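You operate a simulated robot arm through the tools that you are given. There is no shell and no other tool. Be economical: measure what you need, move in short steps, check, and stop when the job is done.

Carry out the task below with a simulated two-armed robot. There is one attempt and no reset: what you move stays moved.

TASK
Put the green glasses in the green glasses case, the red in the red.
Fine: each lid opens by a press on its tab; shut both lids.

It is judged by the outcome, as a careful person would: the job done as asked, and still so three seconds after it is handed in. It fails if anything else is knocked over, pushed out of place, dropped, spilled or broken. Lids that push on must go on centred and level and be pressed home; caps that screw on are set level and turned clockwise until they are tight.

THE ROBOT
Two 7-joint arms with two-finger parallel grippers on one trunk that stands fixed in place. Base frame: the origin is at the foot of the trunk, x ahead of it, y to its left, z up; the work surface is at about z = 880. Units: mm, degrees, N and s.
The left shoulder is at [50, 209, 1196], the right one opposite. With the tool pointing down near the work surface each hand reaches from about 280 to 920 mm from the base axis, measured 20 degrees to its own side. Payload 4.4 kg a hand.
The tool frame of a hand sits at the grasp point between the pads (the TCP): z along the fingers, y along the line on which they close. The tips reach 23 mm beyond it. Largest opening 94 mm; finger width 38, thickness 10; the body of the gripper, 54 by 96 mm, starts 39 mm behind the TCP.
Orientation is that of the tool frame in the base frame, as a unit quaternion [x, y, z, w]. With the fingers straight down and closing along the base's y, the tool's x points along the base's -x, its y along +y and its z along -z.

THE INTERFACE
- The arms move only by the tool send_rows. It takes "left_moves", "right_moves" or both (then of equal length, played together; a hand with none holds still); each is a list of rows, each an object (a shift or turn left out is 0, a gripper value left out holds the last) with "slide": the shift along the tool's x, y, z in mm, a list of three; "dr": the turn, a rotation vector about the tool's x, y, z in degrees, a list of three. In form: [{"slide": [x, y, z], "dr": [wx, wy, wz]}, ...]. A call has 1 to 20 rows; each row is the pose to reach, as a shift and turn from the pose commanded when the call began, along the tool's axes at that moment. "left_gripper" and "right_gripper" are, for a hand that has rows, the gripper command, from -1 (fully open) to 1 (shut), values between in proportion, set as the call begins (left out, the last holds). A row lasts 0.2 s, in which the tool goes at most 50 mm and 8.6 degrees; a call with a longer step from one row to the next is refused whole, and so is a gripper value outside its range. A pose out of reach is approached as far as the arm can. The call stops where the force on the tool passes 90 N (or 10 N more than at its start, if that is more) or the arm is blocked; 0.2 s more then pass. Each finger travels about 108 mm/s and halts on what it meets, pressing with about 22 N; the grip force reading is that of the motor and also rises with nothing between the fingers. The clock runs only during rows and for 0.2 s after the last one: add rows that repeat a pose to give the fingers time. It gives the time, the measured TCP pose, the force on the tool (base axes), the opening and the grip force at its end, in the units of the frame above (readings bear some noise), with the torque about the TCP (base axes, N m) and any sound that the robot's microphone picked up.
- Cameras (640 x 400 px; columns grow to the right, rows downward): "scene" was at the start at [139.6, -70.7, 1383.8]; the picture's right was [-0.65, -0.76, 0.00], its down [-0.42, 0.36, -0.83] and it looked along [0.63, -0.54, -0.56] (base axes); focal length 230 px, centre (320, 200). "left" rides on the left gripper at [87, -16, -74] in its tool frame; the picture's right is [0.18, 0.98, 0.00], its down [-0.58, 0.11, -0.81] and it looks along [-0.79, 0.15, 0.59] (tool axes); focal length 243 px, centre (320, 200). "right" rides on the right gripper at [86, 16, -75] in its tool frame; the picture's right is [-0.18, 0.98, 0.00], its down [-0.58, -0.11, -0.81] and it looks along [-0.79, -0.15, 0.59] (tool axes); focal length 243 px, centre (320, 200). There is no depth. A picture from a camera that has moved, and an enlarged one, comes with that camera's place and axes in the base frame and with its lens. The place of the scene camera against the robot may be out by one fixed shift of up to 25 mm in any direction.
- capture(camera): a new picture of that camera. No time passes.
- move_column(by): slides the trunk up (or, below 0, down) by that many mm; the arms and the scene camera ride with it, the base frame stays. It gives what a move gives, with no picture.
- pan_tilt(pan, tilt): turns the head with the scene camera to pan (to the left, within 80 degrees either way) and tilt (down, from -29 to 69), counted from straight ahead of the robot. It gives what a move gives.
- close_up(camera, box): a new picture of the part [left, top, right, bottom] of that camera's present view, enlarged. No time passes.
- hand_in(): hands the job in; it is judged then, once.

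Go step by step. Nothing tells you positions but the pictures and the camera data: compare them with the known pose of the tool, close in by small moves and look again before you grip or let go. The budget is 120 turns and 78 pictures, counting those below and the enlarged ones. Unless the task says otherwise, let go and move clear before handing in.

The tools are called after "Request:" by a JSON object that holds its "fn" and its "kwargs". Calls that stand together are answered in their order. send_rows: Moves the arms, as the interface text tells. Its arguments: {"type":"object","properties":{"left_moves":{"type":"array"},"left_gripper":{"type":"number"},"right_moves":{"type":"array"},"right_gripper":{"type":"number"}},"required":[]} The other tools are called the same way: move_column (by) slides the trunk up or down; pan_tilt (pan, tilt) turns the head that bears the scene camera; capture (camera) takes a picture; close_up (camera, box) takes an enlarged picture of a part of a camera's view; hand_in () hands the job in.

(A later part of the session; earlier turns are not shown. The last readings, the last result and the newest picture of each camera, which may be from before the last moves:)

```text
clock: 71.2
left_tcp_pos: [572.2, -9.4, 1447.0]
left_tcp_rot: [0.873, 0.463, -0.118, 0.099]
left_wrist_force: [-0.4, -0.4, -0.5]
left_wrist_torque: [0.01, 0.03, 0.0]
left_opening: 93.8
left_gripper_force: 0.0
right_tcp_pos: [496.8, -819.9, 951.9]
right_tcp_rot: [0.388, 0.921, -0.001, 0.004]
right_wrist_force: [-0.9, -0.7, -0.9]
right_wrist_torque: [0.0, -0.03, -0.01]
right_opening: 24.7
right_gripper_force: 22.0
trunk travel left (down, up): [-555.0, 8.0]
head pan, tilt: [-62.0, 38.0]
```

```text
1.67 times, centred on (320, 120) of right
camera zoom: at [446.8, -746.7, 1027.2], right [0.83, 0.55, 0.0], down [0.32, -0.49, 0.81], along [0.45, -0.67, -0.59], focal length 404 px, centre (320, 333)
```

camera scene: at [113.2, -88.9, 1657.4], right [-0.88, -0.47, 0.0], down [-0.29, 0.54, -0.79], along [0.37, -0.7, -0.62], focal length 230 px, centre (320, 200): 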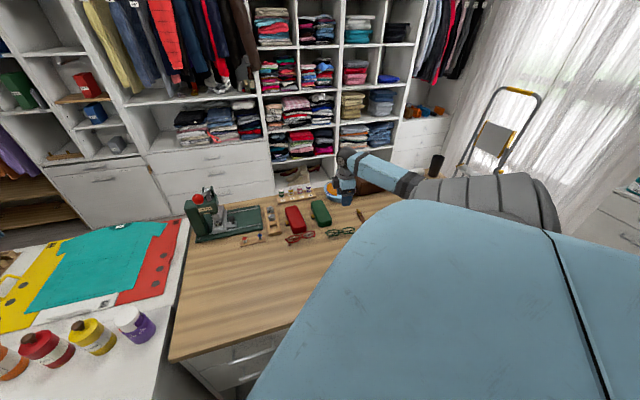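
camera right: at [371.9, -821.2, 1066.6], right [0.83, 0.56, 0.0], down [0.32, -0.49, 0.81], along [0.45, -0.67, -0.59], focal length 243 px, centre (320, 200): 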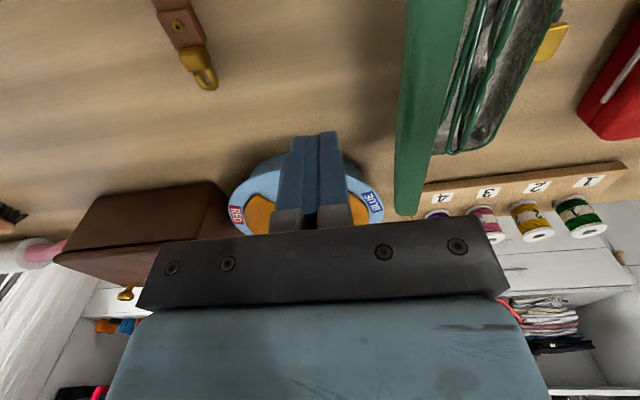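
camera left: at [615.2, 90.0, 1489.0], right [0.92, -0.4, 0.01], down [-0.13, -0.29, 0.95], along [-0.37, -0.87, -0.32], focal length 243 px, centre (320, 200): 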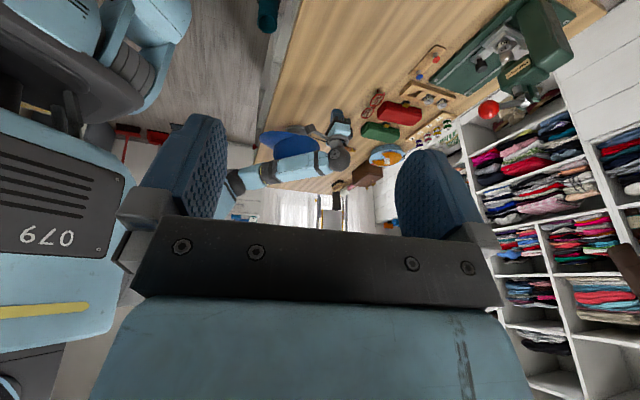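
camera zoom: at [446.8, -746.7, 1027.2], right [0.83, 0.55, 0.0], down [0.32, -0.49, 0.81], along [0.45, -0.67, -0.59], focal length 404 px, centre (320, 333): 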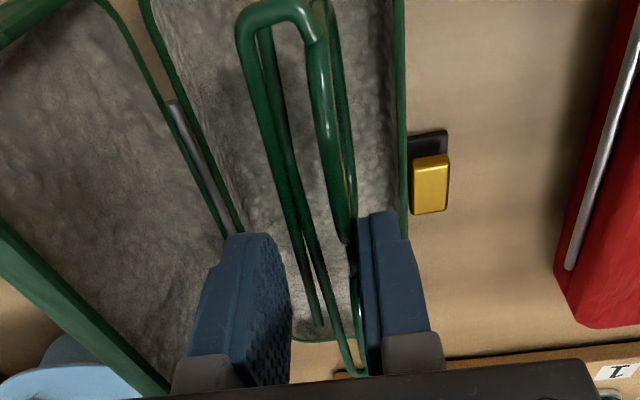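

Held again. Now leaning the hand 35° toward the tab side, then lowering to just above the floor.

Request:
{"fn": "send_rows", "kwargs": {"right_moves": [{"slide": [2, 2, -10], "dr": [8, 0, 0]}, {"slide": [4, 4, -10], "dr": [16, 0, 0]}, {"slide": [6, 6, -10], "dr": [24, 0, 0]}, {"slide": [6, 7, -10], "dr": [30, 0, 0]}, {"slide": [6, 7, -10], "dr": [35, 0, 0]}, {"slide": [6, 7, 0], "dr": [35, 0, 0]}, {"slide": [6, 7, 8], "dr": [35, 0, 0]}, {"slide": [6, 7, 8], "dr": [35, 0, 0]}]}}

Request:
{"fn": "capture", "kwargs": {"camera": "right"}}

```text
clock: 73.0
left_tcp_pos: [571.8, -7.8, 1447.4]
left_tcp_rot: [0.873, 0.463, -0.119, 0.1]
left_wrist_force: [-0.1, -0.4, 0.7]
left_wrist_torque: [-0.04, -0.02, -0.03]
left_opening: 93.7
left_gripper_force: 0.1
right_tcp_pos: [496.0, -811.2, 947.4]
right_tcp_rot: [0.372, 0.878, -0.279, -0.112]
right_wrist_force: [1.7, -3.1, 13.2]
right_wrist_torque: [0.28, 0.6, 0.09]
right_opening: 24.5
right_gripper_force: 21.5
trunk travel left (down, up): [-555.0, 8.0]
head pan, tilt: [-62.0, 38.0]
```

```text
13 pictures are left
camera right: at [476.2, -710.0, 998.9], right [0.71, 0.43, -0.56], down [0.67, -0.15, 0.73], along [0.23, -0.89, -0.39], focal length 243 px, centre (320, 200)
```

right: 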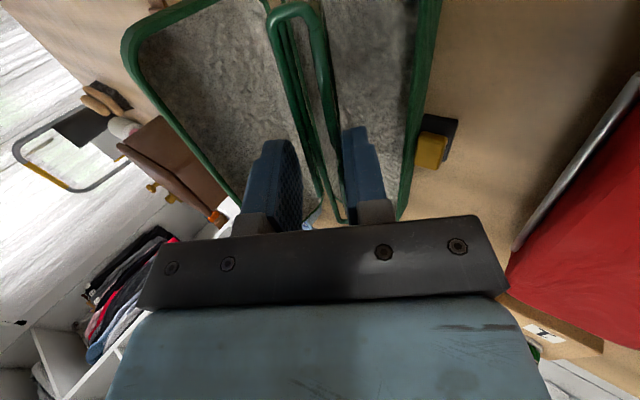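

The temples touch the hinge edge. I rise, shift 6 mm toward the tab, use 30° lean, and lower again.

Request:
{"fn": "send_rows", "kwargs": {"right_moves": [{"slide": [0, -5.7, -8.2]}, {"slide": [0, -0.8, -11.6], "dr": [-5, 0, 0]}, {"slide": [0, 4.9, -3.4], "dr": [-5, 0, 0]}, {"slide": [0, 9.5, 3.2], "dr": [-5, 0, 0]}, {"slide": [0, 12, 7], "dr": [-5, 0, 0]}, {"slide": [0, 14, 9.5], "dr": [-5, 0, 0]}, {"slide": [0, 14, 9.5], "dr": [-5, 0, 0]}]}}

```text
clock: 74.6
left_tcp_pos: [568.9, -5.9, 1448.7]
left_tcp_rot: [0.873, 0.462, -0.118, 0.102]
left_wrist_force: [0.0, 1.0, 0.3]
left_wrist_torque: [0.0, 0.0, -0.03]
left_opening: 94.3
left_gripper_force: 0.1
right_tcp_pos: [500.3, -806.3, 936.5]
right_tcp_rot: [0.377, 0.889, -0.242, -0.093]
right_wrist_force: [2.0, -16.0, 38.8]
right_wrist_torque: [0.07, 1.02, 0.4]
right_opening: 24.7
right_gripper_force: 22.2
trunk travel left (down, up): [-555.0, 8.0]
head pan, tilt: [-62.0, 38.0]
```

The lower rims rest on the case floor. I ease up 4 mm, release, and withdraw along the fingers.

Request:
{"fn": "send_rows", "kwargs": {"right_moves": [{"slide": [0, -2, -3.5]}, {"slide": [0, -2, -3.5]}]}}

Request:
{"fn": "send_rows", "kwargs": {"right_moves": [{}, {}, {"slide": [0, 0, -10]}, {"slide": [0, 0, -35]}, {"slide": [0, 0, -70]}, {"slide": [0, -20, -100]}, {"slide": [0, -20, -100]}], "right_gripper": 0.28}}

Request:
{"fn": "close_up", "kwargs": {"camera": "left", "box": [340, 80, 440, 150]}}

```text
clock: 75.2
left_tcp_pos: [570.1, -5.9, 1447.7]
left_tcp_rot: [0.872, 0.464, -0.118, 0.102]
left_wrist_force: [0.7, -0.2, 0.0]
left_wrist_torque: [0.04, 0.0, -0.03]
left_opening: 94.2
left_gripper_force: 0.0
right_tcp_pos: [499.7, -806.4, 938.1]
right_tcp_rot: [0.376, 0.89, -0.241, -0.097]
right_wrist_force: [0.6, -10.7, 26.9]
right_wrist_torque: [-0.23, 0.58, 0.18]
right_opening: 24.7
right_gripper_force: 22.1
trunk travel left (down, up): [-555.0, 8.0]
head pan, tilt: [-62.0, 38.0]
```

```text
clock: 76.8
left_tcp_pos: [573.1, -9.3, 1445.5]
left_tcp_rot: [0.873, 0.463, -0.119, 0.099]
left_wrist_force: [0.2, 0.1, 0.0]
left_wrist_torque: [0.02, 0.0, -0.01]
left_opening: 93.6
left_gripper_force: 0.0
right_tcp_pos: [525.6, -782.6, 1029.8]
right_tcp_rot: [0.376, 0.89, -0.24, -0.097]
right_wrist_force: [-0.4, 0.3, 0.8]
right_wrist_torque: [0.0, 0.02, -0.01]
right_opening: 33.4
right_gripper_force: 0.0
trunk travel left (down, up): [-555.0, 8.0]
head pan, tilt: [-62.0, 38.0]
```

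```text
5.71 times, centred on (390, 115) of left
camera zoom: at [615.8, 89.7, 1488.7], right [0.92, -0.4, 0.01], down [-0.13, -0.29, 0.95], along [-0.37, -0.87, -0.32], focal length 1386 px, centre (-80, 686)
```

zoom: 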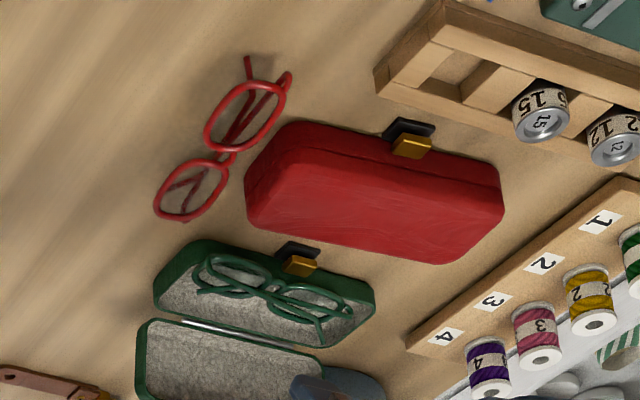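

They now lie low in the case. I'll untilt, go behind the lid again and close it.

Request:
{"fn": "send_rows", "kwargs": {"right_moves": [{"slide": [0, -8, -15], "dr": [-8, 0, 0]}, {"slide": [0, -17.5, -30], "dr": [-16, 0, 0]}, {"slide": [0, -17.5, -30], "dr": [-24, 0, 0]}, {"slide": [0, -17.5, -30], "dr": [-30, 0, 0]}, {"slide": [0, -17.5, -30], "dr": [-30, 0, 0]}], "right_gripper": 1}}

```text
clock: 78.0
left_tcp_pos: [573.5, -10.1, 1445.6]
left_tcp_rot: [0.873, 0.463, -0.119, 0.1]
left_wrist_force: [-0.2, -0.2, 0.1]
left_wrist_torque: [0.01, 0.0, 0.0]
left_opening: 94.0
left_gripper_force: 0.0
right_tcp_pos: [524.5, -781.8, 1064.9]
right_tcp_rot: [0.388, 0.922, -0.001, 0.003]
right_wrist_force: [0.2, 0.8, 0.0]
right_wrist_torque: [-0.01, -0.05, -0.01]
right_opening: 0.0
right_gripper_force: 22.4
trunk travel left (down, up): [-555.0, 8.0]
head pan, tilt: [-62.0, 38.0]
```

Request:
{"fn": "send_rows", "kwargs": {"right_moves": [{"slide": [1, -40, 0]}, {"slide": [2, -80, 0]}, {"slide": [3, -120, 0]}, {"slide": [3, -152, 0]}, {"slide": [3, -152, 40]}, {"slide": [3, -152, 75]}, {"slide": [3, -152, 102]}, {"slide": [3, -140, 102]}, {"slide": [3, -128, 102]}, {"slide": [3, -116, 100]}, {"slide": [3, -104, 98]}, {"slide": [3, -92, 97]}, {"slide": [3, -80, 97]}, {"slide": [3, -70, 97]}, {"slide": [3, -60, 97]}, {"slide": [3, -50, 98]}, {"slide": [2, -40, 100]}, {"slide": [0, -34, 103]}, {"slide": [-2, -34, 107]}, {"slide": [-4, -34, 110]}]}}

```text
clock: 82.2
left_tcp_pos: [568.6, -3.5, 1448.7]
left_tcp_rot: [0.873, 0.462, -0.118, 0.103]
left_wrist_force: [0.6, -0.1, 1.0]
left_wrist_torque: [0.0, 0.02, -0.01]
left_opening: 94.0
left_gripper_force: 0.1
right_tcp_pos: [500.8, -808.7, 962.3]
right_tcp_rot: [0.388, 0.921, -0.003, 0.007]
right_wrist_force: [-12.2, 5.3, 31.1]
right_wrist_torque: [0.3, 0.17, 0.13]
right_opening: 0.0
right_gripper_force: 22.2
trunk travel left (down, up): [-555.0, 8.0]
head pan, tilt: [-62.0, 38.0]
```

Resistance appears early, so I look before pressing further.

Request:
{"fn": "close_up", "kwargs": {"camera": "left", "box": [340, 90, 430, 155]}}

```text
6.15 times, centred on (385, 122) of left
camera zoom: at [610.8, 94.8, 1491.4], right [0.92, -0.4, 0.01], down [-0.14, -0.28, 0.95], along [-0.37, -0.87, -0.31], focal length 1493 px, centre (-80, 677)
```

zoom: 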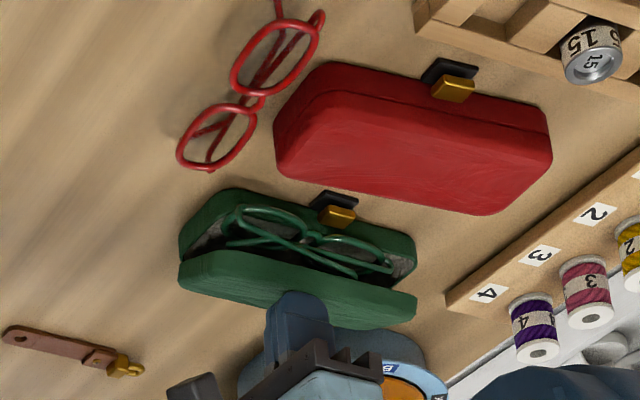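

The frame's top edge is caught on the tab-side wall. I'll let the lid reopen, then press the glasses down and slide them toward the hinge side so they drop flat inside.

Request:
{"fn": "send_rows", "kwargs": {"right_moves": [{"slide": [0, 0, -20]}, {"slide": [0, 0, -50]}, {"slide": [0, 20, -80]}, {"slide": [0, 50, -90]}, {"slide": [0, 50, -90]}, {"slide": [0, 25, -70]}, {"slide": [0, 3, -50]}, {"slide": [0, 3, -20]}, {"slide": [0, 3, 5]}, {"slide": [0, 2, 14]}, {"slide": [0, 0, 20]}, {"slide": [0, -5, 25]}, {"slide": [0, -10, 27]}, {"slide": [0, -16, 27]}]}}

```text
clock: 85.2
left_tcp_pos: [567.6, -6.6, 1447.4]
left_tcp_rot: [0.873, 0.463, -0.118, 0.102]
left_wrist_force: [-0.9, -0.1, 0.4]
left_wrist_torque: [0.03, 0.0, 0.01]
left_opening: 93.8
left_gripper_force: 0.1
right_tcp_pos: [487.5, -819.4, 927.9]
right_tcp_rot: [0.388, 0.922, -0.002, 0.001]
right_wrist_force: [-10.3, 4.6, 25.2]
right_wrist_torque: [-0.3, 0.71, -0.26]
right_opening: 0.0
right_gripper_force: 22.6
trunk travel left (down, up): [-555.0, 8.0]
head pan, tilt: [-62.0, 38.0]
```

The fingers reached z 905 inside the case, so the glasses went down. I lift and look.

Request:
{"fn": "send_rows", "kwargs": {"right_moves": [{"slide": [0, 0, -20]}, {"slide": [12, 10, -50]}, {"slide": [25, 20, -70]}, {"slide": [25, 20, -70]}]}}

Request:
{"fn": "close_up", "kwargs": {"camera": "right", "box": [160, 0, 440, 180]}}

```text
clock: 86.2
left_tcp_pos: [573.2, -9.1, 1445.9]
left_tcp_rot: [0.873, 0.462, -0.119, 0.099]
left_wrist_force: [0.2, -0.6, -0.4]
left_wrist_torque: [-0.04, 0.03, -0.02]
left_opening: 94.0
left_gripper_force: 0.1
right_tcp_pos: [488.1, -792.2, 998.5]
right_tcp_rot: [0.388, 0.922, 0.0, 0.002]
right_wrist_force: [0.5, -0.3, 0.5]
right_wrist_torque: [0.04, -0.02, -0.03]
right_opening: 0.0
right_gripper_force: 21.9
trunk travel left (down, up): [-555.0, 8.0]
head pan, tilt: [-62.0, 38.0]
```

```text
2.22 times, centred on (300, 90) of right
camera zoom: at [438.6, -718.6, 1073.0], right [0.83, 0.55, 0.0], down [0.32, -0.49, 0.81], along [0.45, -0.67, -0.59], focal length 539 px, centre (364, 444)
```

zoom: 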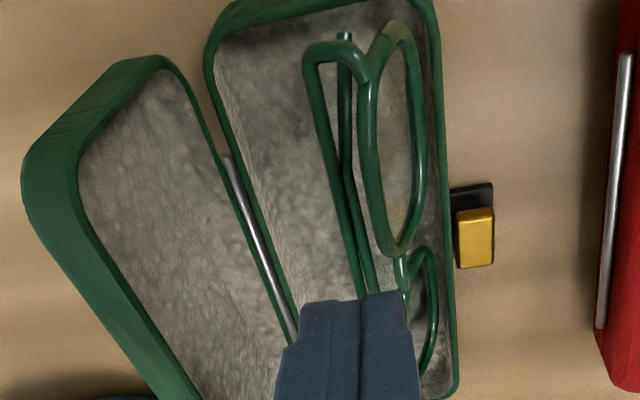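

They are upright again near the tab wall. I'll regrip properly in two stages (shallow grip to move them clear of the wall, then a deeper grip) before laying them down.

Request:
{"fn": "send_rows", "kwargs": {"right_moves": [{"slide": [-14, 3, 0]}, {"slide": [-27, 6.5, 20]}, {"slide": [-27, 6.5, 50]}, {"slide": [-27, 6.5, 68]}, {"slide": [-27, 6.5, 68]}], "right_gripper": 0.25}}

Request:
{"fn": "send_rows", "kwargs": {"right_moves": [{}, {}, {}, {"slide": [0, 0, -12]}, {"slide": [0, -10, -15]}, {"slide": [0, -20, -15]}, {"slide": [0, -20, -8]}, {"slide": [0, -20, -2]}, {"slide": [0, -20, 1]}], "right_gripper": 1}}

```text
clock: 87.4
left_tcp_pos: [570.3, -7.3, 1446.8]
left_tcp_rot: [0.873, 0.463, -0.119, 0.101]
left_wrist_force: [0.1, 0.1, 0.5]
left_wrist_torque: [0.04, 0.0, -0.01]
left_opening: 93.9
left_gripper_force: 0.0
right_tcp_pos: [514.4, -803.4, 936.6]
right_tcp_rot: [0.388, 0.922, -0.003, 0.005]
right_wrist_force: [-2.6, -0.6, 22.6]
right_wrist_torque: [0.29, 0.19, 0.0]
right_opening: 38.1
right_gripper_force: 21.9
trunk travel left (down, up): [-555.0, 8.0]
head pan, tilt: [-62.0, 38.0]
```

```text
clock: 89.4
left_tcp_pos: [566.5, 0.7, 1450.0]
left_tcp_rot: [0.873, 0.462, -0.118, 0.105]
left_wrist_force: [-0.2, -0.3, 0.7]
left_wrist_torque: [0.02, -0.01, 0.0]
left_opening: 94.0
left_gripper_force: 0.0
right_tcp_pos: [497.7, -819.2, 945.9]
right_tcp_rot: [0.388, 0.921, -0.007, 0.014]
right_wrist_force: [3.2, -7.3, 69.3]
right_wrist_torque: [0.88, 0.66, -0.03]
right_opening: 16.7
right_gripper_force: 22.5
trunk travel left (down, up): [-555.0, 8.0]
head pan, tilt: [-62.0, 38.0]
```

Forces are high, so I release upward immediately and look.

Request:
{"fn": "send_rows", "kwargs": {"right_moves": [{"slide": [0, 0, -15]}, {"slide": [0, 0, -40]}, {"slide": [10, 0, -60]}, {"slide": [25, 6, -60]}, {"slide": [25, 6, -60]}]}}

Request:
{"fn": "capture", "kwargs": {"camera": "right"}}

```text
clock: 90.6
left_tcp_pos: [573.6, -8.8, 1445.9]
left_tcp_rot: [0.873, 0.463, -0.117, 0.099]
left_wrist_force: [1.2, -0.2, 0.1]
left_wrist_torque: [-0.02, 0.0, -0.01]
left_opening: 94.0
left_gripper_force: 0.0
right_tcp_pos: [485.0, -798.3, 988.1]
right_tcp_rot: [0.388, 0.922, -0.001, 0.003]
right_wrist_force: [0.0, 0.6, 0.0]
right_wrist_torque: [-0.01, -0.01, -0.04]
right_opening: 7.8
right_gripper_force: 22.4
trunk travel left (down, up): [-555.0, 8.0]
head pan, tilt: [-62.0, 38.0]
```

```text
9 pictures are left
camera right: at [435.0, -724.9, 1061.9], right [0.83, 0.55, 0.0], down [0.32, -0.49, 0.81], along [0.45, -0.67, -0.59], focal length 243 px, centre (320, 200)
```

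right: 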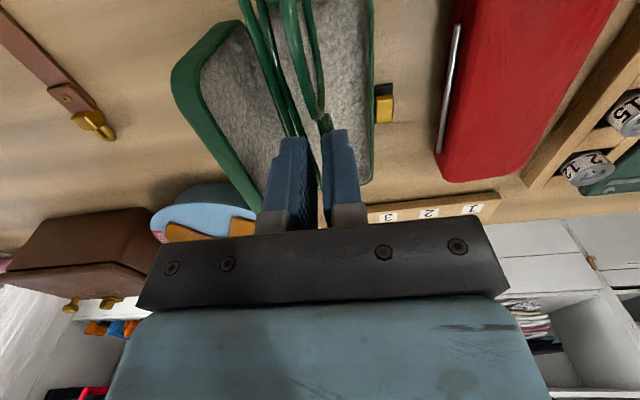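

By luck the fingers now hold the front frame itself (7.8 mm), which lets me lay it like a plate. I lean 30°, shift so the lower rims come near the hinge side, and lower.

Request:
{"fn": "send_rows", "kwargs": {"right_moves": [{"slide": [-6, 4, -8], "dr": [8, 0, 0]}, {"slide": [-12, 8, -8], "dr": [16, 0, 0]}, {"slide": [-18, 12, -8], "dr": [24, 0, 0]}, {"slide": [-18, 12, -8], "dr": [30, 0, 0]}, {"slide": [-18, 12, 15], "dr": [30, 0, 0]}, {"slide": [-18, 12, 35], "dr": [30, 0, 0]}, {"slide": [-18, 12, 44], "dr": [30, 0, 0]}]}}

Request:
{"fn": "capture", "kwargs": {"camera": "right"}}

```text
clock: 92.2
left_tcp_pos: [570.9, -6.0, 1446.3]
left_tcp_rot: [0.872, 0.463, -0.119, 0.102]
left_wrist_force: [-0.3, -1.0, -0.3]
left_wrist_torque: [-0.02, 0.02, -0.01]
left_opening: 94.1
left_gripper_force: 0.0
right_tcp_pos: [507.4, -800.5, 949.4]
right_tcp_rot: [0.376, 0.89, -0.241, -0.095]
right_wrist_force: [5.9, 1.3, 18.2]
right_wrist_torque: [0.35, 0.7, -0.14]
right_opening: 7.8
right_gripper_force: 21.9
trunk travel left (down, up): [-555.0, 8.0]
head pan, tilt: [-62.0, 38.0]
```

```text
8 pictures are left
camera right: at [482.1, -703.5, 1005.3], right [0.74, 0.46, -0.49], down [0.62, -0.19, 0.76], along [0.25, -0.87, -0.43], focal length 243 px, centre (320, 200)
```

right: 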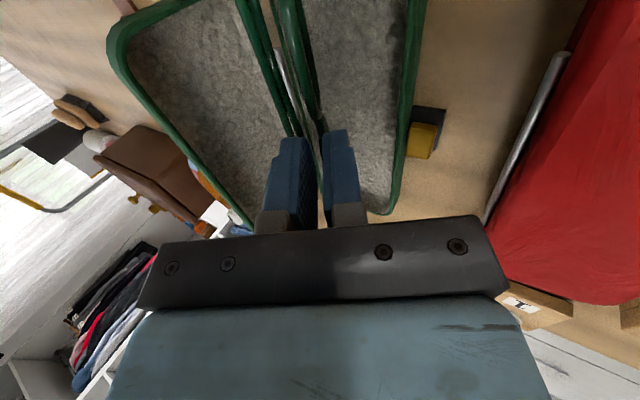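

The near end touches the floor first (glasses slightly pitched). I press down a bit more to let them level in the grip.

Request:
{"fn": "send_rows", "kwargs": {"right_moves": [{"slide": [0, 1.5, 2.6]}, {"slide": [0, 3, 5.2]}, {"slide": [0, 4.5, 7.8]}, {"slide": [0, 6, 10.4]}]}}

```text
clock: 93.2
left_tcp_pos: [572.2, -10.0, 1445.1]
left_tcp_rot: [0.873, 0.463, -0.119, 0.1]
left_wrist_force: [-1.3, -0.3, -0.1]
left_wrist_torque: [0.02, 0.01, 0.01]
left_opening: 94.1
left_gripper_force: 0.1
right_tcp_pos: [501.2, -798.2, 925.6]
right_tcp_rot: [0.375, 0.89, -0.239, -0.102]
right_wrist_force: [0.0, -0.7, -0.6]
right_wrist_torque: [0.01, 0.02, 0.0]
right_opening: 0.1
right_gripper_force: 21.8
trunk travel left (down, up): [-555.0, 8.0]
head pan, tilt: [-62.0, 38.0]
```

They slipped out of the fingers. I withdraw and check how they lie.

Request:
{"fn": "send_rows", "kwargs": {"right_moves": [{"slide": [0, 0, -20]}, {"slide": [0, -5, -60]}, {"slide": [20, -20, -90]}, {"slide": [20, -30, -100], "dr": [-8, 0, 0]}, {"slide": [20, -30, -100], "dr": [-16, 0, 0]}, {"slide": [20, -30, -100], "dr": [-24, 0, 0]}, {"slide": [20, -30, -100], "dr": [-30, 0, 0]}, {"slide": [20, -30, -100], "dr": [-30, 0, 0]}]}}

Request:
{"fn": "close_up", "kwargs": {"camera": "right", "box": [130, 0, 450, 200]}}

```text
clock: 95.0
left_tcp_pos: [572.8, -8.9, 1445.7]
left_tcp_rot: [0.872, 0.463, -0.119, 0.099]
left_wrist_force: [-0.2, 0.5, 0.6]
left_wrist_torque: [-0.01, 0.02, -0.01]
left_opening: 94.2
left_gripper_force: 0.1
right_tcp_pos: [509.2, -771.2, 1034.3]
right_tcp_rot: [0.388, 0.922, -0.001, 0.004]
right_wrist_force: [-1.7, 0.1, -1.3]
right_wrist_torque: [0.0, -0.03, -0.05]
right_opening: 0.1
right_gripper_force: 22.2
trunk travel left (down, up): [-555.0, 8.0]
head pan, tilt: [-62.0, 38.0]
```

```text
2.00 times, centred on (290, 100) of right
camera zoom: at [460.0, -697.5, 1108.7], right [0.83, 0.56, 0.0], down [0.32, -0.49, 0.81], along [0.45, -0.67, -0.59], focal length 485 px, centre (380, 400)
```

zoom: 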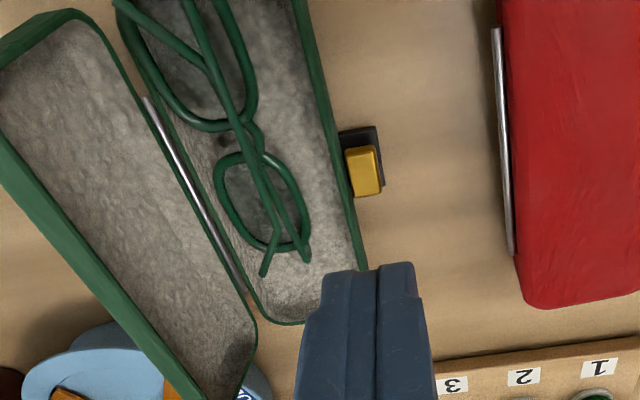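

Excellent — they now lie flat, but seem shifted toward the near end. I check with the left camera.

Request:
{"fn": "close_up", "kwargs": {"camera": "left", "box": [350, 95, 414, 143]}}

```text
8.33 times, centred on (382, 119) of left
camera zoom: at [615.6, 89.3, 1488.8], right [0.92, -0.4, 0.01], down [-0.13, -0.29, 0.95], along [-0.37, -0.87, -0.32], focal length 2022 px, centre (-197, 875)
```

zoom: 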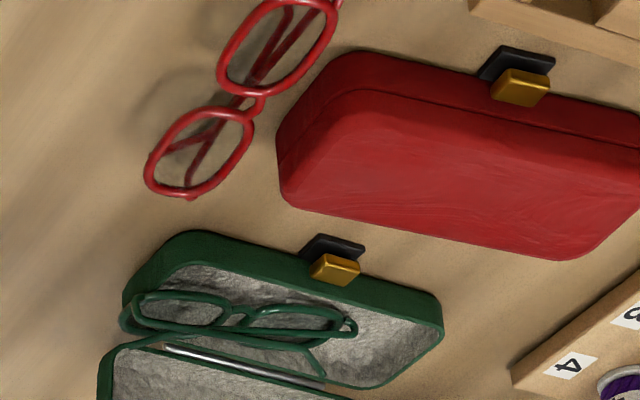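

The glasses' near end rests over the case's near corner. I'll nudge them from outside that end, along the case axis, about 22 mm inward.

Request:
{"fn": "send_rows", "kwargs": {"right_moves": [{"slide": [35, -16, 0]}, {"slide": [70, -32, 0]}, {"slide": [104, -49, 0]}, {"slide": [104, -49, 40]}, {"slide": [104, -49, 80]}, {"slide": [104, -49, 103]}, {"slide": [96, -49, 103]}, {"slide": [88, -49, 103]}, {"slide": [80, -49, 103]}, {"slide": [74, -49, 103]}, {"slide": [68, -49, 103]}, {"slide": [62, -49, 103]}]}}

```text
clock: 97.6
left_tcp_pos: [572.6, -8.5, 1445.7]
left_tcp_rot: [0.872, 0.463, -0.12, 0.1]
left_wrist_force: [0.3, 0.5, 0.1]
left_wrist_torque: [0.01, 0.02, 0.01]
left_opening: 94.4
left_gripper_force: 0.0
right_tcp_pos: [430.8, -761.4, 932.5]
right_tcp_rot: [0.388, 0.922, -0.002, 0.003]
right_wrist_force: [0.0, -0.8, 0.2]
right_wrist_torque: [0.0, 0.0, 0.0]
right_opening: 0.2
right_gripper_force: 22.1
trunk travel left (down, up): [-555.0, 8.0]
head pan, tilt: [-62.0, 38.0]
```

Request:
{"fn": "close_up", "kwargs": {"camera": "right", "box": [130, 50, 450, 240]}}

```text
2.00 times, centred on (290, 145) of right
camera zoom: at [381.2, -687.8, 1006.0], right [0.83, 0.55, 0.0], down [0.32, -0.49, 0.81], along [0.45, -0.67, -0.59], focal length 485 px, centre (380, 310)
```

zoom: 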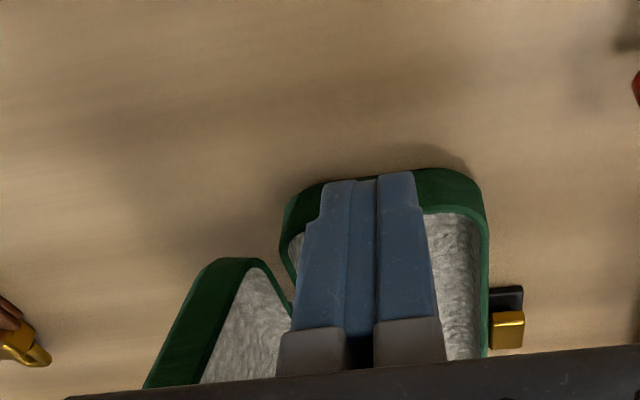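

The near end is now inside the case wall. Now closing the lid: up, over behind it, and sweep.

Request:
{"fn": "send_rows", "kwargs": {"right_moves": [{"slide": [0, 0, -45]}, {"slide": [0, 0, -90]}, {"slide": [0, 0, -130]}, {"slide": [-25, -33, -130]}, {"slide": [-50, -66, -130]}, {"slide": [-77, -100, -130]}, {"slide": [-77, -100, -90]}, {"slide": [-77, -100, -60]}, {"slide": [-77, -100, -31]}, {"slide": [-77, -100, -31]}]}}

Request:
{"fn": "send_rows", "kwargs": {"right_moves": [{"slide": [0, 12, 0]}, {"slide": [0, 24, 0]}, {"slide": [0, 36, -2]}, {"slide": [0, 48, -4]}, {"slide": [0, 60, -5]}, {"slide": [0, 72, -5]}, {"slide": [0, 82, -5]}, {"slide": [0, 92, -5]}, {"slide": [0, 102, -4]}, {"slide": [-2, 110, -1]}, {"slide": [-4, 114, 3]}, {"slide": [-6, 114, 7]}]}}

```text
clock: 99.8
left_tcp_pos: [572.1, -10.3, 1445.7]
left_tcp_rot: [0.872, 0.463, -0.119, 0.101]
left_wrist_force: [-0.6, 0.8, -0.7]
left_wrist_torque: [0.0, 0.01, 0.0]
left_opening: 93.9
left_gripper_force: 0.1
right_tcp_pos: [413.0, -886.6, 962.4]
right_tcp_rot: [0.389, 0.921, -0.001, 0.003]
right_wrist_force: [-0.8, -1.1, -0.4]
right_wrist_torque: [0.02, 0.03, 0.01]
right_opening: 0.1
right_gripper_force: 22.2
trunk travel left (down, up): [-555.0, 8.0]
head pan, tilt: [-62.0, 38.0]
```

```text
clock: 102.4
left_tcp_pos: [571.9, -7.8, 1445.7]
left_tcp_rot: [0.872, 0.464, -0.119, 0.101]
left_wrist_force: [-0.2, 0.6, 0.5]
left_wrist_torque: [0.0, 0.04, 0.01]
left_opening: 94.2
left_gripper_force: 0.0
right_tcp_pos: [499.7, -809.7, 956.9]
right_tcp_rot: [0.389, 0.921, -0.001, 0.004]
right_wrist_force: [0.3, 0.1, 0.0]
right_wrist_torque: [0.0, -0.01, 0.02]
right_opening: 0.3
right_gripper_force: 22.1
trunk travel left (down, up): [-555.0, 8.0]
head pan, tilt: [-62.0, 38.0]
```

No resistance now. Pressing down gently.

Request:
{"fn": "send_rows", "kwargs": {"right_moves": [{"slide": [0, 0, 4]}, {"slide": [0, 0, 7]}, {"slide": [0, 0, 10]}, {"slide": [0, 0, 12]}, {"slide": [0, 0, 14]}]}}

```text
clock: 103.6
left_tcp_pos: [573.1, -9.2, 1446.2]
left_tcp_rot: [0.872, 0.464, -0.118, 0.099]
left_wrist_force: [0.5, 0.2, 0.3]
left_wrist_torque: [-0.01, 0.02, -0.01]
left_opening: 93.8
left_gripper_force: 0.0
right_tcp_pos: [498.5, -809.3, 940.9]
right_tcp_rot: [0.388, 0.921, -0.001, 0.003]
right_wrist_force: [0.6, -0.2, 0.4]
right_wrist_torque: [-0.02, -0.02, 0.02]
right_opening: 0.0
right_gripper_force: 21.9
trunk travel left (down, up): [-555.0, 8.0]
head pan, tilt: [-62.0, 38.0]
```

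Request:
{"fn": "close_up", "kwargs": {"camera": "left", "box": [340, 85, 430, 155]}}

```text
5.71 times, centred on (385, 120) of left
camera zoom: at [615.4, 89.7, 1489.0], right [0.92, -0.4, 0.01], down [-0.13, -0.29, 0.95], along [-0.37, -0.87, -0.32], focal length 1386 px, centre (-51, 657)
```

zoom: 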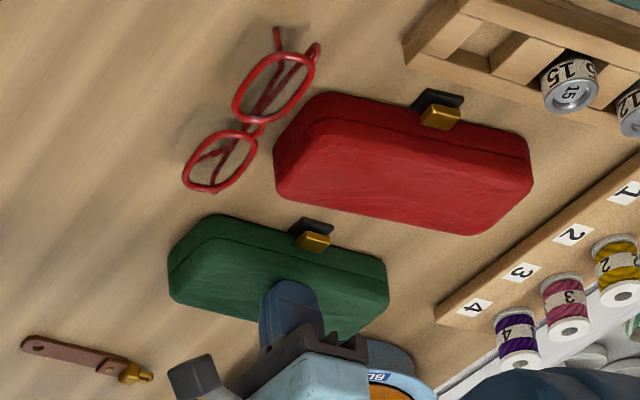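

The lid is down. I press to latch it.

Request:
{"fn": "send_rows", "kwargs": {"right_moves": [{"slide": [0, 0, 3]}, {"slide": [0, 0, 6]}, {"slide": [0, 0, 9]}, {"slide": [0, 0, 12]}]}}

```text
clock: 104.6
left_tcp_pos: [570.3, -2.9, 1447.6]
left_tcp_rot: [0.873, 0.462, -0.12, 0.103]
left_wrist_force: [0.0, 0.0, 0.7]
left_wrist_torque: [-0.03, 0.01, -0.03]
left_opening: 93.8
left_gripper_force: 0.1
right_tcp_pos: [499.0, -809.1, 938.4]
right_tcp_rot: [0.389, 0.921, -0.003, 0.008]
right_wrist_force: [3.1, -3.0, 37.6]
right_wrist_torque: [0.28, 0.46, -0.03]
right_opening: 0.1
right_gripper_force: 22.3
trunk travel left (down, up): [-555.0, 8.0]
head pan, tilt: [-62.0, 38.0]
```

Request:
{"fn": "send_rows", "kwargs": {"right_moves": [{"slide": [0, 0, -20]}, {"slide": [0, 30, -60]}, {"slide": [0, 60, -70]}, {"slide": [0, 60, -70]}, {"slide": [0, 60, -70]}, {"slide": [0, 30, -60]}, {"slide": [0, 4, -30]}, {"slide": [0, 4, -10]}, {"slide": [0, 4, 5]}, {"slide": [0, 4, 10]}, {"slide": [0, 4, 15]}]}}

```text
clock: 106.9
left_tcp_pos: [570.0, -5.0, 1447.6]
left_tcp_rot: [0.873, 0.462, -0.119, 0.103]
left_wrist_force: [0.6, -1.7, -0.9]
left_wrist_torque: [0.06, 0.04, -0.04]
left_opening: 94.1
left_gripper_force: 0.2
right_tcp_pos: [508.3, -815.1, 941.5]
right_tcp_rot: [0.389, 0.921, -0.005, 0.02]
right_wrist_force: [-14.0, 12.7, 99.2]
right_wrist_torque: [1.51, 1.7, -0.23]
right_opening: 0.1
right_gripper_force: 21.9
trunk travel left (down, up): [-555.0, 8.0]
head pan, tilt: [-62.0, 38.0]
stopped in row 11 (right hand): the force on the tool passed its limit at 129 N (the readings are from after the stop); the commanded pose is now the measured one
```

The green lid holds shut firmly (hard contact, stays closed). Now the red case: its tab is at about (613,-696). I lift, straighten, and move there.

Request:
{"fn": "send_rows", "kwargs": {"right_moves": [{"slide": [0, 0, -30]}, {"slide": [0, 0, -70], "dr": [0.37, 2.34, 0]}, {"slide": [0, 0, -100], "dr": [0.37, 2.34, -5]}, {"slide": [0, 0, -100], "dr": [0.37, 2.34, -5]}]}}

```text
clock: 107.9
left_tcp_pos: [573.3, -11.5, 1446.1]
left_tcp_rot: [0.873, 0.463, -0.118, 0.099]
left_wrist_force: [0.3, -0.7, 0.4]
left_wrist_torque: [0.0, 0.02, -0.02]
left_opening: 94.2
left_gripper_force: 0.1
right_tcp_pos: [502.5, -812.9, 1025.8]
right_tcp_rot: [0.347, 0.938, 0.001, -0.01]
right_wrist_force: [0.3, 1.0, 0.0]
right_wrist_torque: [0.02, 0.03, -0.01]
right_opening: 0.0
right_gripper_force: 22.5
trunk travel left (down, up): [-555.0, 8.0]
head pan, tilt: [-62.0, 38.0]
```

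Request:
{"fn": "send_rows", "kwargs": {"right_moves": [{"slide": [-2, 43, 0], "dr": [-0.3, -1.1, 0]}, {"slide": [-4, 86, 0], "dr": [-0.3, -1.1, 0]}, {"slide": [-6, 129, 0], "dr": [-0.3, -1.1, 0]}, {"slide": [-7.5, 171, 0], "dr": [5.7, -1.1, 0]}, {"slide": [-7.5, 171, 30], "dr": [11.7, -1.1, 0]}, {"slide": [-7.5, 171, 65], "dr": [11.7, -1.1, 0]}, {"slide": [-7.5, 171, 84], "dr": [11.7, -1.1, 0]}, {"slide": [-7.5, 171, 84], "dr": [11.7, -1.1, 0]}]}}

Request:
{"fn": "capture", "kwargs": {"camera": "right"}}

```text
clock: 109.7
left_tcp_pos: [572.4, -9.2, 1446.6]
left_tcp_rot: [0.872, 0.463, -0.119, 0.1]
left_wrist_force: [0.2, -0.3, -0.5]
left_wrist_torque: [0.02, 0.0, 0.03]
left_opening: 93.7
left_gripper_force: 0.1
right_tcp_pos: [621.0, -686.6, 942.0]
right_tcp_rot: [0.345, 0.933, -0.098, -0.034]
right_wrist_force: [0.4, -0.1, 1.1]
right_wrist_torque: [0.0, -0.02, 0.02]
right_opening: 0.0
right_gripper_force: 22.7
trunk travel left (down, up): [-555.0, 8.0]
head pan, tilt: [-62.0, 38.0]
```

```text
3 pictures are left
camera right: at [574.6, -607.1, 1012.0], right [0.77, 0.61, -0.2], down [0.48, -0.33, 0.81], along [0.43, -0.72, -0.55], focal length 243 px, centre (320, 200)
```

right: 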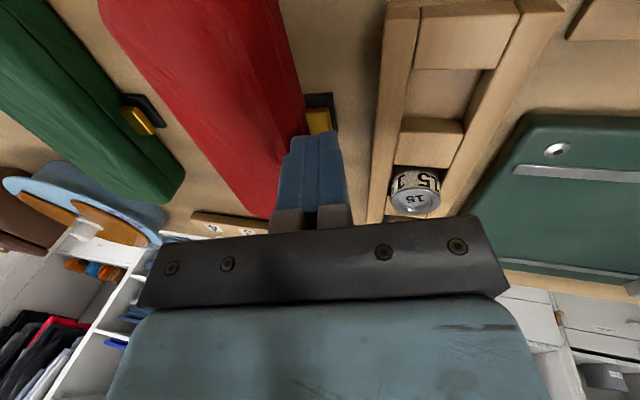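

The tip lines up with the red tab (and the green case is seen shut). Pressing down.

Request:
{"fn": "send_rows", "kwargs": {"right_moves": [{"slide": [0, 0, 7.8]}, {"slide": [0, 1.3, 15.6]}, {"slide": [0, 2.4, 20.5]}, {"slide": [0, 3.0, 23.5]}, {"slide": [0, 3.6, 26.4]}, {"slide": [0, 4.0, 28.4]}, {"slide": [0, 4.4, 30.3]}]}}

```text
clock: 111.3
left_tcp_pos: [572.5, -8.3, 1446.5]
left_tcp_rot: [0.872, 0.463, -0.119, 0.101]
left_wrist_force: [-0.4, 0.0, -0.1]
left_wrist_torque: [0.01, 0.04, -0.01]
left_opening: 94.1
left_gripper_force: 0.1
right_tcp_pos: [619.4, -688.1, 914.1]
right_tcp_rot: [0.346, 0.933, -0.098, -0.033]
right_wrist_force: [1.1, 1.9, 4.7]
right_wrist_torque: [0.01, -0.02, -0.03]
right_opening: 0.0
right_gripper_force: 21.8
trunk travel left (down, up): [-555.0, 8.0]
head pan, tilt: [-62.0, 38.0]
heard: click
```

Click — the red case is open. I lift away, straighten, and go above the red glasses, which lie too close to the case to straddle; I'll first drag them a little away from it.

Request:
{"fn": "send_rows", "kwargs": {"right_moves": [{"slide": [0, -5, -24]}, {"slide": [0, -13, -60]}, {"slide": [0, -23, -107], "dr": [-6, 0, 0]}, {"slide": [0, -23, -107], "dr": [-12, 0, 0]}, {"slide": [0, -23, -107], "dr": [-12, 0, 0]}]}}

Request:
{"fn": "send_rows", "kwargs": {"right_moves": [{"slide": [10, -4, 0], "dr": [0, 0, -8.4]}, {"slide": [20, -8, 0], "dr": [0, 0, -16.8]}, {"slide": [30, -12, 0], "dr": [0, 0, -25.2]}, {"slide": [40, -17, 0], "dr": [0, 0, -33.6]}, {"slide": [50, -21, 0], "dr": [0, 0, -42]}, {"slide": [60, -25, 0], "dr": [0, 0, -50.4]}, {"slide": [70, -29, 0], "dr": [0, 0, -58.8]}, {"slide": [80, -33, 0], "dr": [0, 0, -67.2]}, {"slide": [90, -38, 0], "dr": [0, 0, -75.6]}, {"slide": [100, -42, 0], "dr": [0, 0, -84]}, {"slide": [110, -46, 0], "dr": [0, 0, -91.5]}, {"slide": [110, -46, 0], "dr": [0, 0, -91.5]}]}}

Request:
{"fn": "capture", "kwargs": {"camera": "right"}}

```text
clock: 112.5
left_tcp_pos: [573.3, -7.8, 1446.2]
left_tcp_rot: [0.873, 0.463, -0.119, 0.1]
left_wrist_force: [0.4, 0.1, 0.3]
left_wrist_torque: [0.0, -0.02, 0.02]
left_opening: 94.1
left_gripper_force: 0.0
right_tcp_pos: [618.2, -689.6, 1022.1]
right_tcp_rot: [0.347, 0.938, 0.0, 0.0]
right_wrist_force: [0.9, -0.1, 0.5]
right_wrist_torque: [-0.03, -0.01, -0.01]
right_opening: 0.0
right_gripper_force: 22.2
trunk travel left (down, up): [-555.0, 8.0]
head pan, tilt: [-62.0, 38.0]
```

```text
clock: 115.1
left_tcp_pos: [572.1, -8.4, 1446.2]
left_tcp_rot: [0.873, 0.462, -0.119, 0.099]
left_wrist_force: [0.0, 0.5, 0.4]
left_wrist_torque: [0.02, 0.0, -0.02]
left_opening: 94.1
left_gripper_force: 0.1
right_tcp_pos: [505.9, -651.4, 1021.4]
right_tcp_rot: [-0.43, 0.903, -0.001, 0.001]
right_wrist_force: [0.1, 0.9, -0.3]
right_wrist_torque: [-0.01, -0.01, 0.02]
right_opening: 0.0
right_gripper_force: 21.8
trunk travel left (down, up): [-555.0, 8.0]
head pan, tilt: [-62.0, 38.0]
```

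```text
2 pictures are left
camera right: at [437.4, -708.9, 1095.7], right [-0.65, 0.76, 0.0], down [0.45, 0.38, 0.81], along [0.62, 0.52, -0.59], focal length 243 px, centre (320, 200)
```

right: 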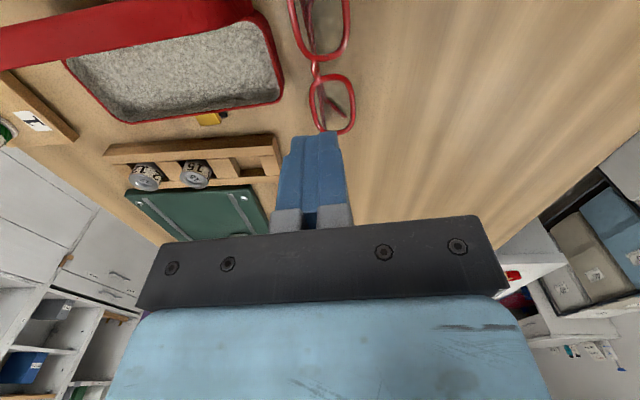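

The red glasses' centre gap is at (504,-646) with about 22 mm to the case, so a 48 mm straddle fits. I descend, close, and then raise very slowly so they tilt upright into the grip.

Request:
{"fn": "send_rows", "kwargs": {"right_moves": [{"slide": [-1, 2, 30]}, {"slide": [-3, 5, 65]}, {"slide": [-3, 5, 95]}, {"slide": [-3, 5, 108]}, {"slide": [-3, 5, 114]}, {"slide": [-3, 5, 114]}], "right_gripper": -0.02}}

Request:
{"fn": "send_rows", "kwargs": {"right_moves": [{}, {}, {}], "right_gripper": 1}}

Request:
{"fn": "send_rows", "kwargs": {"right_moves": [{"slide": [0, 0, -1.5]}, {"slide": [0, 0, -3]}, {"slide": [0, 0, -4.5]}, {"slide": [0, 0, -6]}, {"slide": [0, 0, -6]}, {"slide": [0, 0, -6]}]}}

```text
clock: 116.5
left_tcp_pos: [572.5, -8.6, 1446.0]
left_tcp_rot: [0.873, 0.463, -0.119, 0.1]
left_wrist_force: [-0.2, -0.3, 0.4]
left_wrist_torque: [-0.01, -0.04, -0.03]
left_opening: 94.1
left_gripper_force: 0.0
right_tcp_pos: [504.0, -645.6, 907.1]
right_tcp_rot: [-0.429, 0.903, -0.001, 0.002]
right_wrist_force: [-0.6, 0.2, 0.6]
right_wrist_torque: [-0.02, 0.0, 0.0]
right_opening: 47.9
right_gripper_force: 0.1
trunk travel left (down, up): [-555.0, 8.0]
head pan, tilt: [-62.0, 38.0]
```

```text
clock: 117.3
left_tcp_pos: [573.3, -9.3, 1445.0]
left_tcp_rot: [0.873, 0.463, -0.119, 0.1]
left_wrist_force: [-0.3, 0.4, 1.5]
left_wrist_torque: [-0.02, -0.01, -0.01]
left_opening: 94.1
left_gripper_force: 0.0
right_tcp_pos: [505.7, -647.5, 906.9]
right_tcp_rot: [-0.43, 0.903, -0.001, 0.002]
right_wrist_force: [1.4, 0.1, 1.2]
right_wrist_torque: [0.08, -0.07, 0.01]
right_opening: 39.2
right_gripper_force: 22.0
trunk travel left (down, up): [-555.0, 8.0]
head pan, tilt: [-62.0, 38.0]
```

```text
clock: 118.7
left_tcp_pos: [572.6, -9.5, 1445.9]
left_tcp_rot: [0.873, 0.463, -0.119, 0.1]
left_wrist_force: [0.9, 0.6, -0.2]
left_wrist_torque: [-0.01, -0.02, -0.03]
left_opening: 94.0
left_gripper_force: 0.1
right_tcp_pos: [502.1, -647.0, 913.0]
right_tcp_rot: [-0.429, 0.903, -0.002, 0.0]
right_wrist_force: [0.5, -1.0, -0.6]
right_wrist_torque: [0.01, 0.01, -0.03]
right_opening: 39.3
right_gripper_force: 22.5
trunk travel left (down, up): [-555.0, 8.0]
head pan, tilt: [-62.0, 38.0]
```

Still held flat at 39 mm. Continuing the slow lift.

Request:
{"fn": "send_rows", "kwargs": {"right_moves": [{"slide": [0, 0, -1.5]}, {"slide": [0, 0, -3]}, {"slide": [0, 0, -5]}, {"slide": [0, 0, -7]}, {"slide": [0, 0, -9]}, {"slide": [0, 0, -11]}, {"slide": [0, 0, -13]}, {"slide": [0, 0, -15]}]}}

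```text
clock: 120.5
left_tcp_pos: [572.3, -8.2, 1446.2]
left_tcp_rot: [0.873, 0.463, -0.118, 0.1]
left_wrist_force: [0.4, -0.1, -0.1]
left_wrist_torque: [0.0, -0.06, 0.0]
left_opening: 93.9
left_gripper_force: 0.1
right_tcp_pos: [503.0, -646.2, 928.1]
right_tcp_rot: [-0.43, 0.903, -0.002, 0.002]
right_wrist_force: [-0.2, -0.4, 0.7]
right_wrist_torque: [-0.01, 0.01, 0.01]
right_opening: 39.1
right_gripper_force: 21.5
trunk travel left (down, up): [-555.0, 8.0]
head pan, tilt: [-62.0, 38.0]
```

Held flat and stable with slow motion. I keep lifting gently to z≈1000, then carry and turn slowly to above the open red case.

Request:
{"fn": "send_rows", "kwargs": {"right_moves": [{"slide": [0, 0, -2]}, {"slide": [0, 0, -5]}, {"slide": [0, 0, -9]}, {"slide": [0, 0, -14]}, {"slide": [0, 0, -20]}, {"slide": [0, 0, -26]}, {"slide": [0, 0, -32]}, {"slide": [0, 0, -38]}, {"slide": [0, 0, -44]}, {"slide": [0, 0, -50]}, {"slide": [0, 0, -56]}, {"slide": [0, 0, -62]}, {"slide": [0, 0, -67]}, {"slide": [0, 0, -71]}, {"slide": [0, 0, -73]}]}}

Request:
{"fn": "send_rows", "kwargs": {"right_moves": [{"slide": [0, -2, 0], "dr": [0, 0, 2]}, {"slide": [1, -6, 0], "dr": [0, 0, 5]}, {"slide": [1, -11, 0], "dr": [0, 0, 10]}, {"slide": [2, -18, 0], "dr": [0, 0, 15]}, {"slide": [3, -25, 0], "dr": [0, 0, 21]}, {"slide": [4, -33, 0], "dr": [0, 0, 27]}, {"slide": [4, -41, 0], "dr": [0, 0, 33]}, {"slide": [5, -50, 0], "dr": [0, 0, 39]}, {"slide": [6, -58, 0], "dr": [0, 0, 45]}, {"slide": [7, -66, 0], "dr": [0, 0, 51]}, {"slide": [8, -74, 0], "dr": [0, 0, 57]}, {"slide": [9, -82, 0], "dr": [0, 0, 63]}, {"slide": [9, -90, 0], "dr": [0, 0, 69]}, {"slide": [10, -98, 0], "dr": [0, 0, 75]}, {"slide": [11, -105, 0], "dr": [0, 0, 81]}, {"slide": [12, -110, 0], "dr": [0, 0, 86]}, {"slide": [12, -114, 0], "dr": [0, 0, 90]}, {"slide": [12.5, -115.5, 0], "dr": [0, 0, 91.5]}, {"slide": [12.5, -115.5, 0], "dr": [0, 0, 91.5]}]}}

```text
clock: 123.7
left_tcp_pos: [572.2, -8.2, 1445.9]
left_tcp_rot: [0.873, 0.463, -0.118, 0.1]
left_wrist_force: [-0.2, -0.2, 0.4]
left_wrist_torque: [-0.02, 0.02, 0.01]
left_opening: 94.1
left_gripper_force: 0.1
right_tcp_pos: [501.5, -647.5, 1001.8]
right_tcp_rot: [-0.43, 0.903, 0.0, 0.001]
right_wrist_force: [-0.1, -0.2, -0.9]
right_wrist_torque: [-0.02, 0.01, 0.03]
right_opening: 39.2
right_gripper_force: 21.9
trunk travel left (down, up): [-555.0, 8.0]
head pan, tilt: [-62.0, 38.0]
```

```text
clock: 127.7
left_tcp_pos: [572.1, -9.8, 1445.7]
left_tcp_rot: [0.873, 0.463, -0.118, 0.1]
left_wrist_force: [-0.3, -1.4, -0.5]
left_wrist_torque: [-0.03, 0.01, 0.02]
left_opening: 93.8
left_gripper_force: 0.0
right_tcp_pos: [584.5, -729.8, 1001.6]
right_tcp_rot: [0.348, 0.937, -0.001, 0.002]
right_wrist_force: [0.4, -0.4, -0.3]
right_wrist_torque: [-0.02, 0.02, 0.01]
right_opening: 39.1
right_gripper_force: 22.1
trunk travel left (down, up): [-555.0, 8.0]
head pan, tilt: [-62.0, 38.0]
```

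Still held at 39 mm. I lower a little and use one picture to align.

Request:
{"fn": "send_rows", "kwargs": {"right_moves": [{"slide": [0, 0, 3]}, {"slide": [0, 0, 9]}, {"slide": [0, 0, 17]}, {"slide": [0, 0, 25]}, {"slide": [0, 0, 32]}, {"slide": [0, 0, 38]}, {"slide": [0, 0, 40]}]}}

Request:
{"fn": "close_up", "kwargs": {"camera": "right", "box": [130, 0, 510, 240]}}

```text
clock: 129.3
left_tcp_pos: [573.0, -9.2, 1445.8]
left_tcp_rot: [0.873, 0.463, -0.118, 0.101]
left_wrist_force: [-0.4, 0.3, -0.3]
left_wrist_torque: [-0.01, -0.01, 0.02]
left_opening: 94.0
left_gripper_force: 0.0
right_tcp_pos: [584.7, -728.1, 961.5]
right_tcp_rot: [0.347, 0.938, 0.0, 0.001]
right_wrist_force: [0.9, -0.2, -0.7]
right_wrist_torque: [0.03, 0.0, 0.01]
right_opening: 39.0
right_gripper_force: 21.5
trunk travel left (down, up): [-555.0, 8.0]
head pan, tilt: [-62.0, 38.0]
```

```text
1.67 times, centred on (320, 120) of right
camera zoom: at [529.1, -660.4, 1036.5], right [0.78, 0.63, 0.0], down [0.37, -0.46, 0.81], along [0.51, -0.63, -0.59], focal length 404 px, centre (320, 333)
```

zoom: 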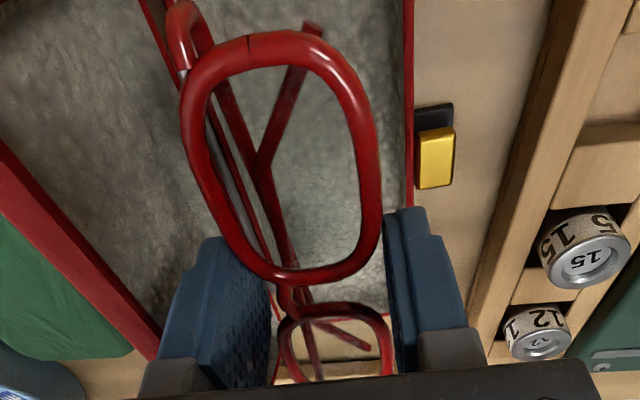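

The red glasses hang level and centred over the case (needs only ~2 mm shift). I lower to just above the rim and release.

Request:
{"fn": "send_rows", "kwargs": {"right_moves": [{"slide": [0, -1, 4]}, {"slide": [0, -2, 11]}, {"slide": [0, -2.5, 19]}, {"slide": [0, -2.5, 26]}, {"slide": [0, -2.5, 31]}, {"slide": [0, -2.5, 33]}, {"slide": [0, -2.5, 33]}]}}

```text
clock: 130.9
left_tcp_pos: [572.2, -8.9, 1447.1]
left_tcp_rot: [0.873, 0.463, -0.118, 0.1]
left_wrist_force: [0.6, -0.5, -0.4]
left_wrist_torque: [0.01, -0.04, 0.0]
left_opening: 93.9
left_gripper_force: 0.1
right_tcp_pos: [582.5, -731.2, 929.7]
right_tcp_rot: [0.347, 0.938, -0.001, 0.003]
right_wrist_force: [1.7, -2.8, 8.2]
right_wrist_torque: [-0.02, 0.43, 0.15]
right_opening: 39.2
right_gripper_force: 21.5
trunk travel left (down, up): [-555.0, 8.0]
head pan, tilt: [-62.0, 38.0]
```

A light touch (8 N), likely the finger on the hinge rod. I ease up 2 mm and 2 mm toward the tab, then open to let them settle in.

Request:
{"fn": "send_rows", "kwargs": {"right_moves": [{"slide": [-2, 1, -2]}, {"slide": [-2, 2, -2]}, {"slide": [-2, 2, -2]}]}}

Request:
{"fn": "send_rows", "kwargs": {"right_moves": [{}, {}, {}, {}], "right_gripper": -0.02}}

```text
clock: 131.7
left_tcp_pos: [570.1, -8.8, 1446.3]
left_tcp_rot: [0.873, 0.463, -0.119, 0.1]
left_wrist_force: [0.7, 0.6, 0.2]
left_wrist_torque: [-0.01, 0.0, 0.01]
left_opening: 93.7
left_gripper_force: 0.0
right_tcp_pos: [584.8, -729.5, 930.8]
right_tcp_rot: [0.346, 0.938, -0.001, 0.002]
right_wrist_force: [-0.2, -0.2, 2.3]
right_wrist_torque: [-0.07, 0.07, -0.06]
right_opening: 39.1
right_gripper_force: 21.7
trunk travel left (down, up): [-555.0, 8.0]
head pan, tilt: [-62.0, 38.0]
```

```text
clock: 132.7
left_tcp_pos: [571.9, -7.6, 1445.8]
left_tcp_rot: [0.873, 0.463, -0.118, 0.099]
left_wrist_force: [0.7, -0.6, 0.1]
left_wrist_torque: [-0.06, -0.03, -0.03]
left_opening: 93.9
left_gripper_force: 0.0
right_tcp_pos: [585.4, -731.1, 931.0]
right_tcp_rot: [0.347, 0.938, 0.001, 0.002]
right_wrist_force: [0.2, 0.4, 2.2]
right_wrist_torque: [-0.03, 0.08, 0.01]
right_opening: 48.1
right_gripper_force: 0.0
trunk travel left (down, up): [-555.0, 8.0]
head pan, tilt: [-62.0, 38.0]
```

Released. Now rising straight up, closing the fingers, and going behind the red lid.

Request:
{"fn": "send_rows", "kwargs": {"right_moves": [{"slide": [0, 0, -5]}, {"slide": [0, 0, -15]}, {"slide": [0, 0, -40]}, {"slide": [0, 0, -85]}, {"slide": [0, 0, -134]}, {"slide": [0, 0, -134]}]}}

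Request:
{"fn": "send_rows", "kwargs": {"right_moves": [{"slide": [2, -35, 0]}, {"slide": [4, -70, 0]}, {"slide": [6, -104, 0]}, {"slide": [6, -104, 40]}, {"slide": [6, -104, 80]}, {"slide": [6, -104, 103]}, {"slide": [6, -104, 103]}], "right_gripper": 1}}

```text
clock: 134.1
left_tcp_pos: [572.3, -8.6, 1445.2]
left_tcp_rot: [0.873, 0.463, -0.118, 0.099]
left_wrist_force: [0.9, -0.5, -0.1]
left_wrist_torque: [0.02, 0.0, 0.02]
left_opening: 93.9
left_gripper_force: 0.2
right_tcp_pos: [585.5, -731.3, 1064.5]
right_tcp_rot: [0.347, 0.938, 0.0, 0.001]
right_wrist_force: [-0.8, -1.3, 0.6]
right_wrist_torque: [0.01, 0.0, -0.01]
right_opening: 47.9
right_gripper_force: 0.2
trunk travel left (down, up): [-555.0, 8.0]
head pan, tilt: [-62.0, 38.0]
```

```text
clock: 135.7
left_tcp_pos: [573.1, -8.5, 1446.0]
left_tcp_rot: [0.873, 0.463, -0.119, 0.099]
left_wrist_force: [-0.2, -0.3, -0.3]
left_wrist_torque: [-0.02, 0.04, 0.02]
left_opening: 93.9
left_gripper_force: 0.1
right_tcp_pos: [512.6, -805.8, 961.6]
right_tcp_rot: [0.346, 0.938, 0.0, 0.002]
right_wrist_force: [0.3, 0.4, -0.9]
right_wrist_torque: [0.0, -0.04, -0.03]
right_opening: 0.0
right_gripper_force: 22.4
trunk travel left (down, up): [-555.0, 8.0]
head pan, tilt: [-62.0, 38.0]
```

Request:
{"fn": "send_rows", "kwargs": {"right_moves": [{"slide": [0, 12, 0]}, {"slide": [0, 24, 0]}, {"slide": [0, 36, -2]}, {"slide": [0, 48, -4]}, {"slide": [0, 60, -5]}, {"slide": [0, 72, -5]}, {"slide": [0, 82, -5]}, {"slide": [0, 92, -5]}, {"slide": [0, 102, -4]}, {"slide": [0, 110, -1]}, {"slide": [0, 115, 3]}, {"slide": [0, 115, 7]}]}}

Request:
{"fn": "send_rows", "kwargs": {"right_moves": [{"slide": [0, 0, 4]}, {"slide": [0, 0, 7]}, {"slide": [0, 0, 10]}, {"slide": [0, 0, 13]}]}}

```text
clock: 138.3
left_tcp_pos: [572.2, -7.7, 1445.7]
left_tcp_rot: [0.873, 0.463, -0.119, 0.1]
left_wrist_force: [0.5, -0.8, 0.0]
left_wrist_torque: [0.03, -0.01, 0.01]
left_opening: 93.8
left_gripper_force: 0.1
right_tcp_pos: [588.0, -718.3, 954.8]
right_tcp_rot: [0.348, 0.938, 0.0, 0.002]
right_wrist_force: [0.3, -0.1, -0.1]
right_wrist_torque: [0.0, 0.02, 0.01]
right_opening: 0.2
right_gripper_force: 21.6
trunk travel left (down, up): [-555.0, 8.0]
head pan, tilt: [-62.0, 38.0]
```

```text
clock: 139.3
left_tcp_pos: [573.7, -9.4, 1446.2]
left_tcp_rot: [0.873, 0.462, -0.118, 0.1]
left_wrist_force: [-0.9, 0.1, -0.7]
left_wrist_torque: [-0.01, 0.0, 0.02]
left_opening: 94.1
left_gripper_force: 0.0
right_tcp_pos: [588.7, -717.4, 941.4]
right_tcp_rot: [0.347, 0.938, -0.001, 0.002]
right_wrist_force: [-0.9, -1.0, 0.8]
right_wrist_torque: [-0.01, -0.04, 0.0]
right_opening: 0.0
right_gripper_force: 22.0
trunk travel left (down, up): [-555.0, 8.0]
head pan, tilt: [-62.0, 38.0]
```

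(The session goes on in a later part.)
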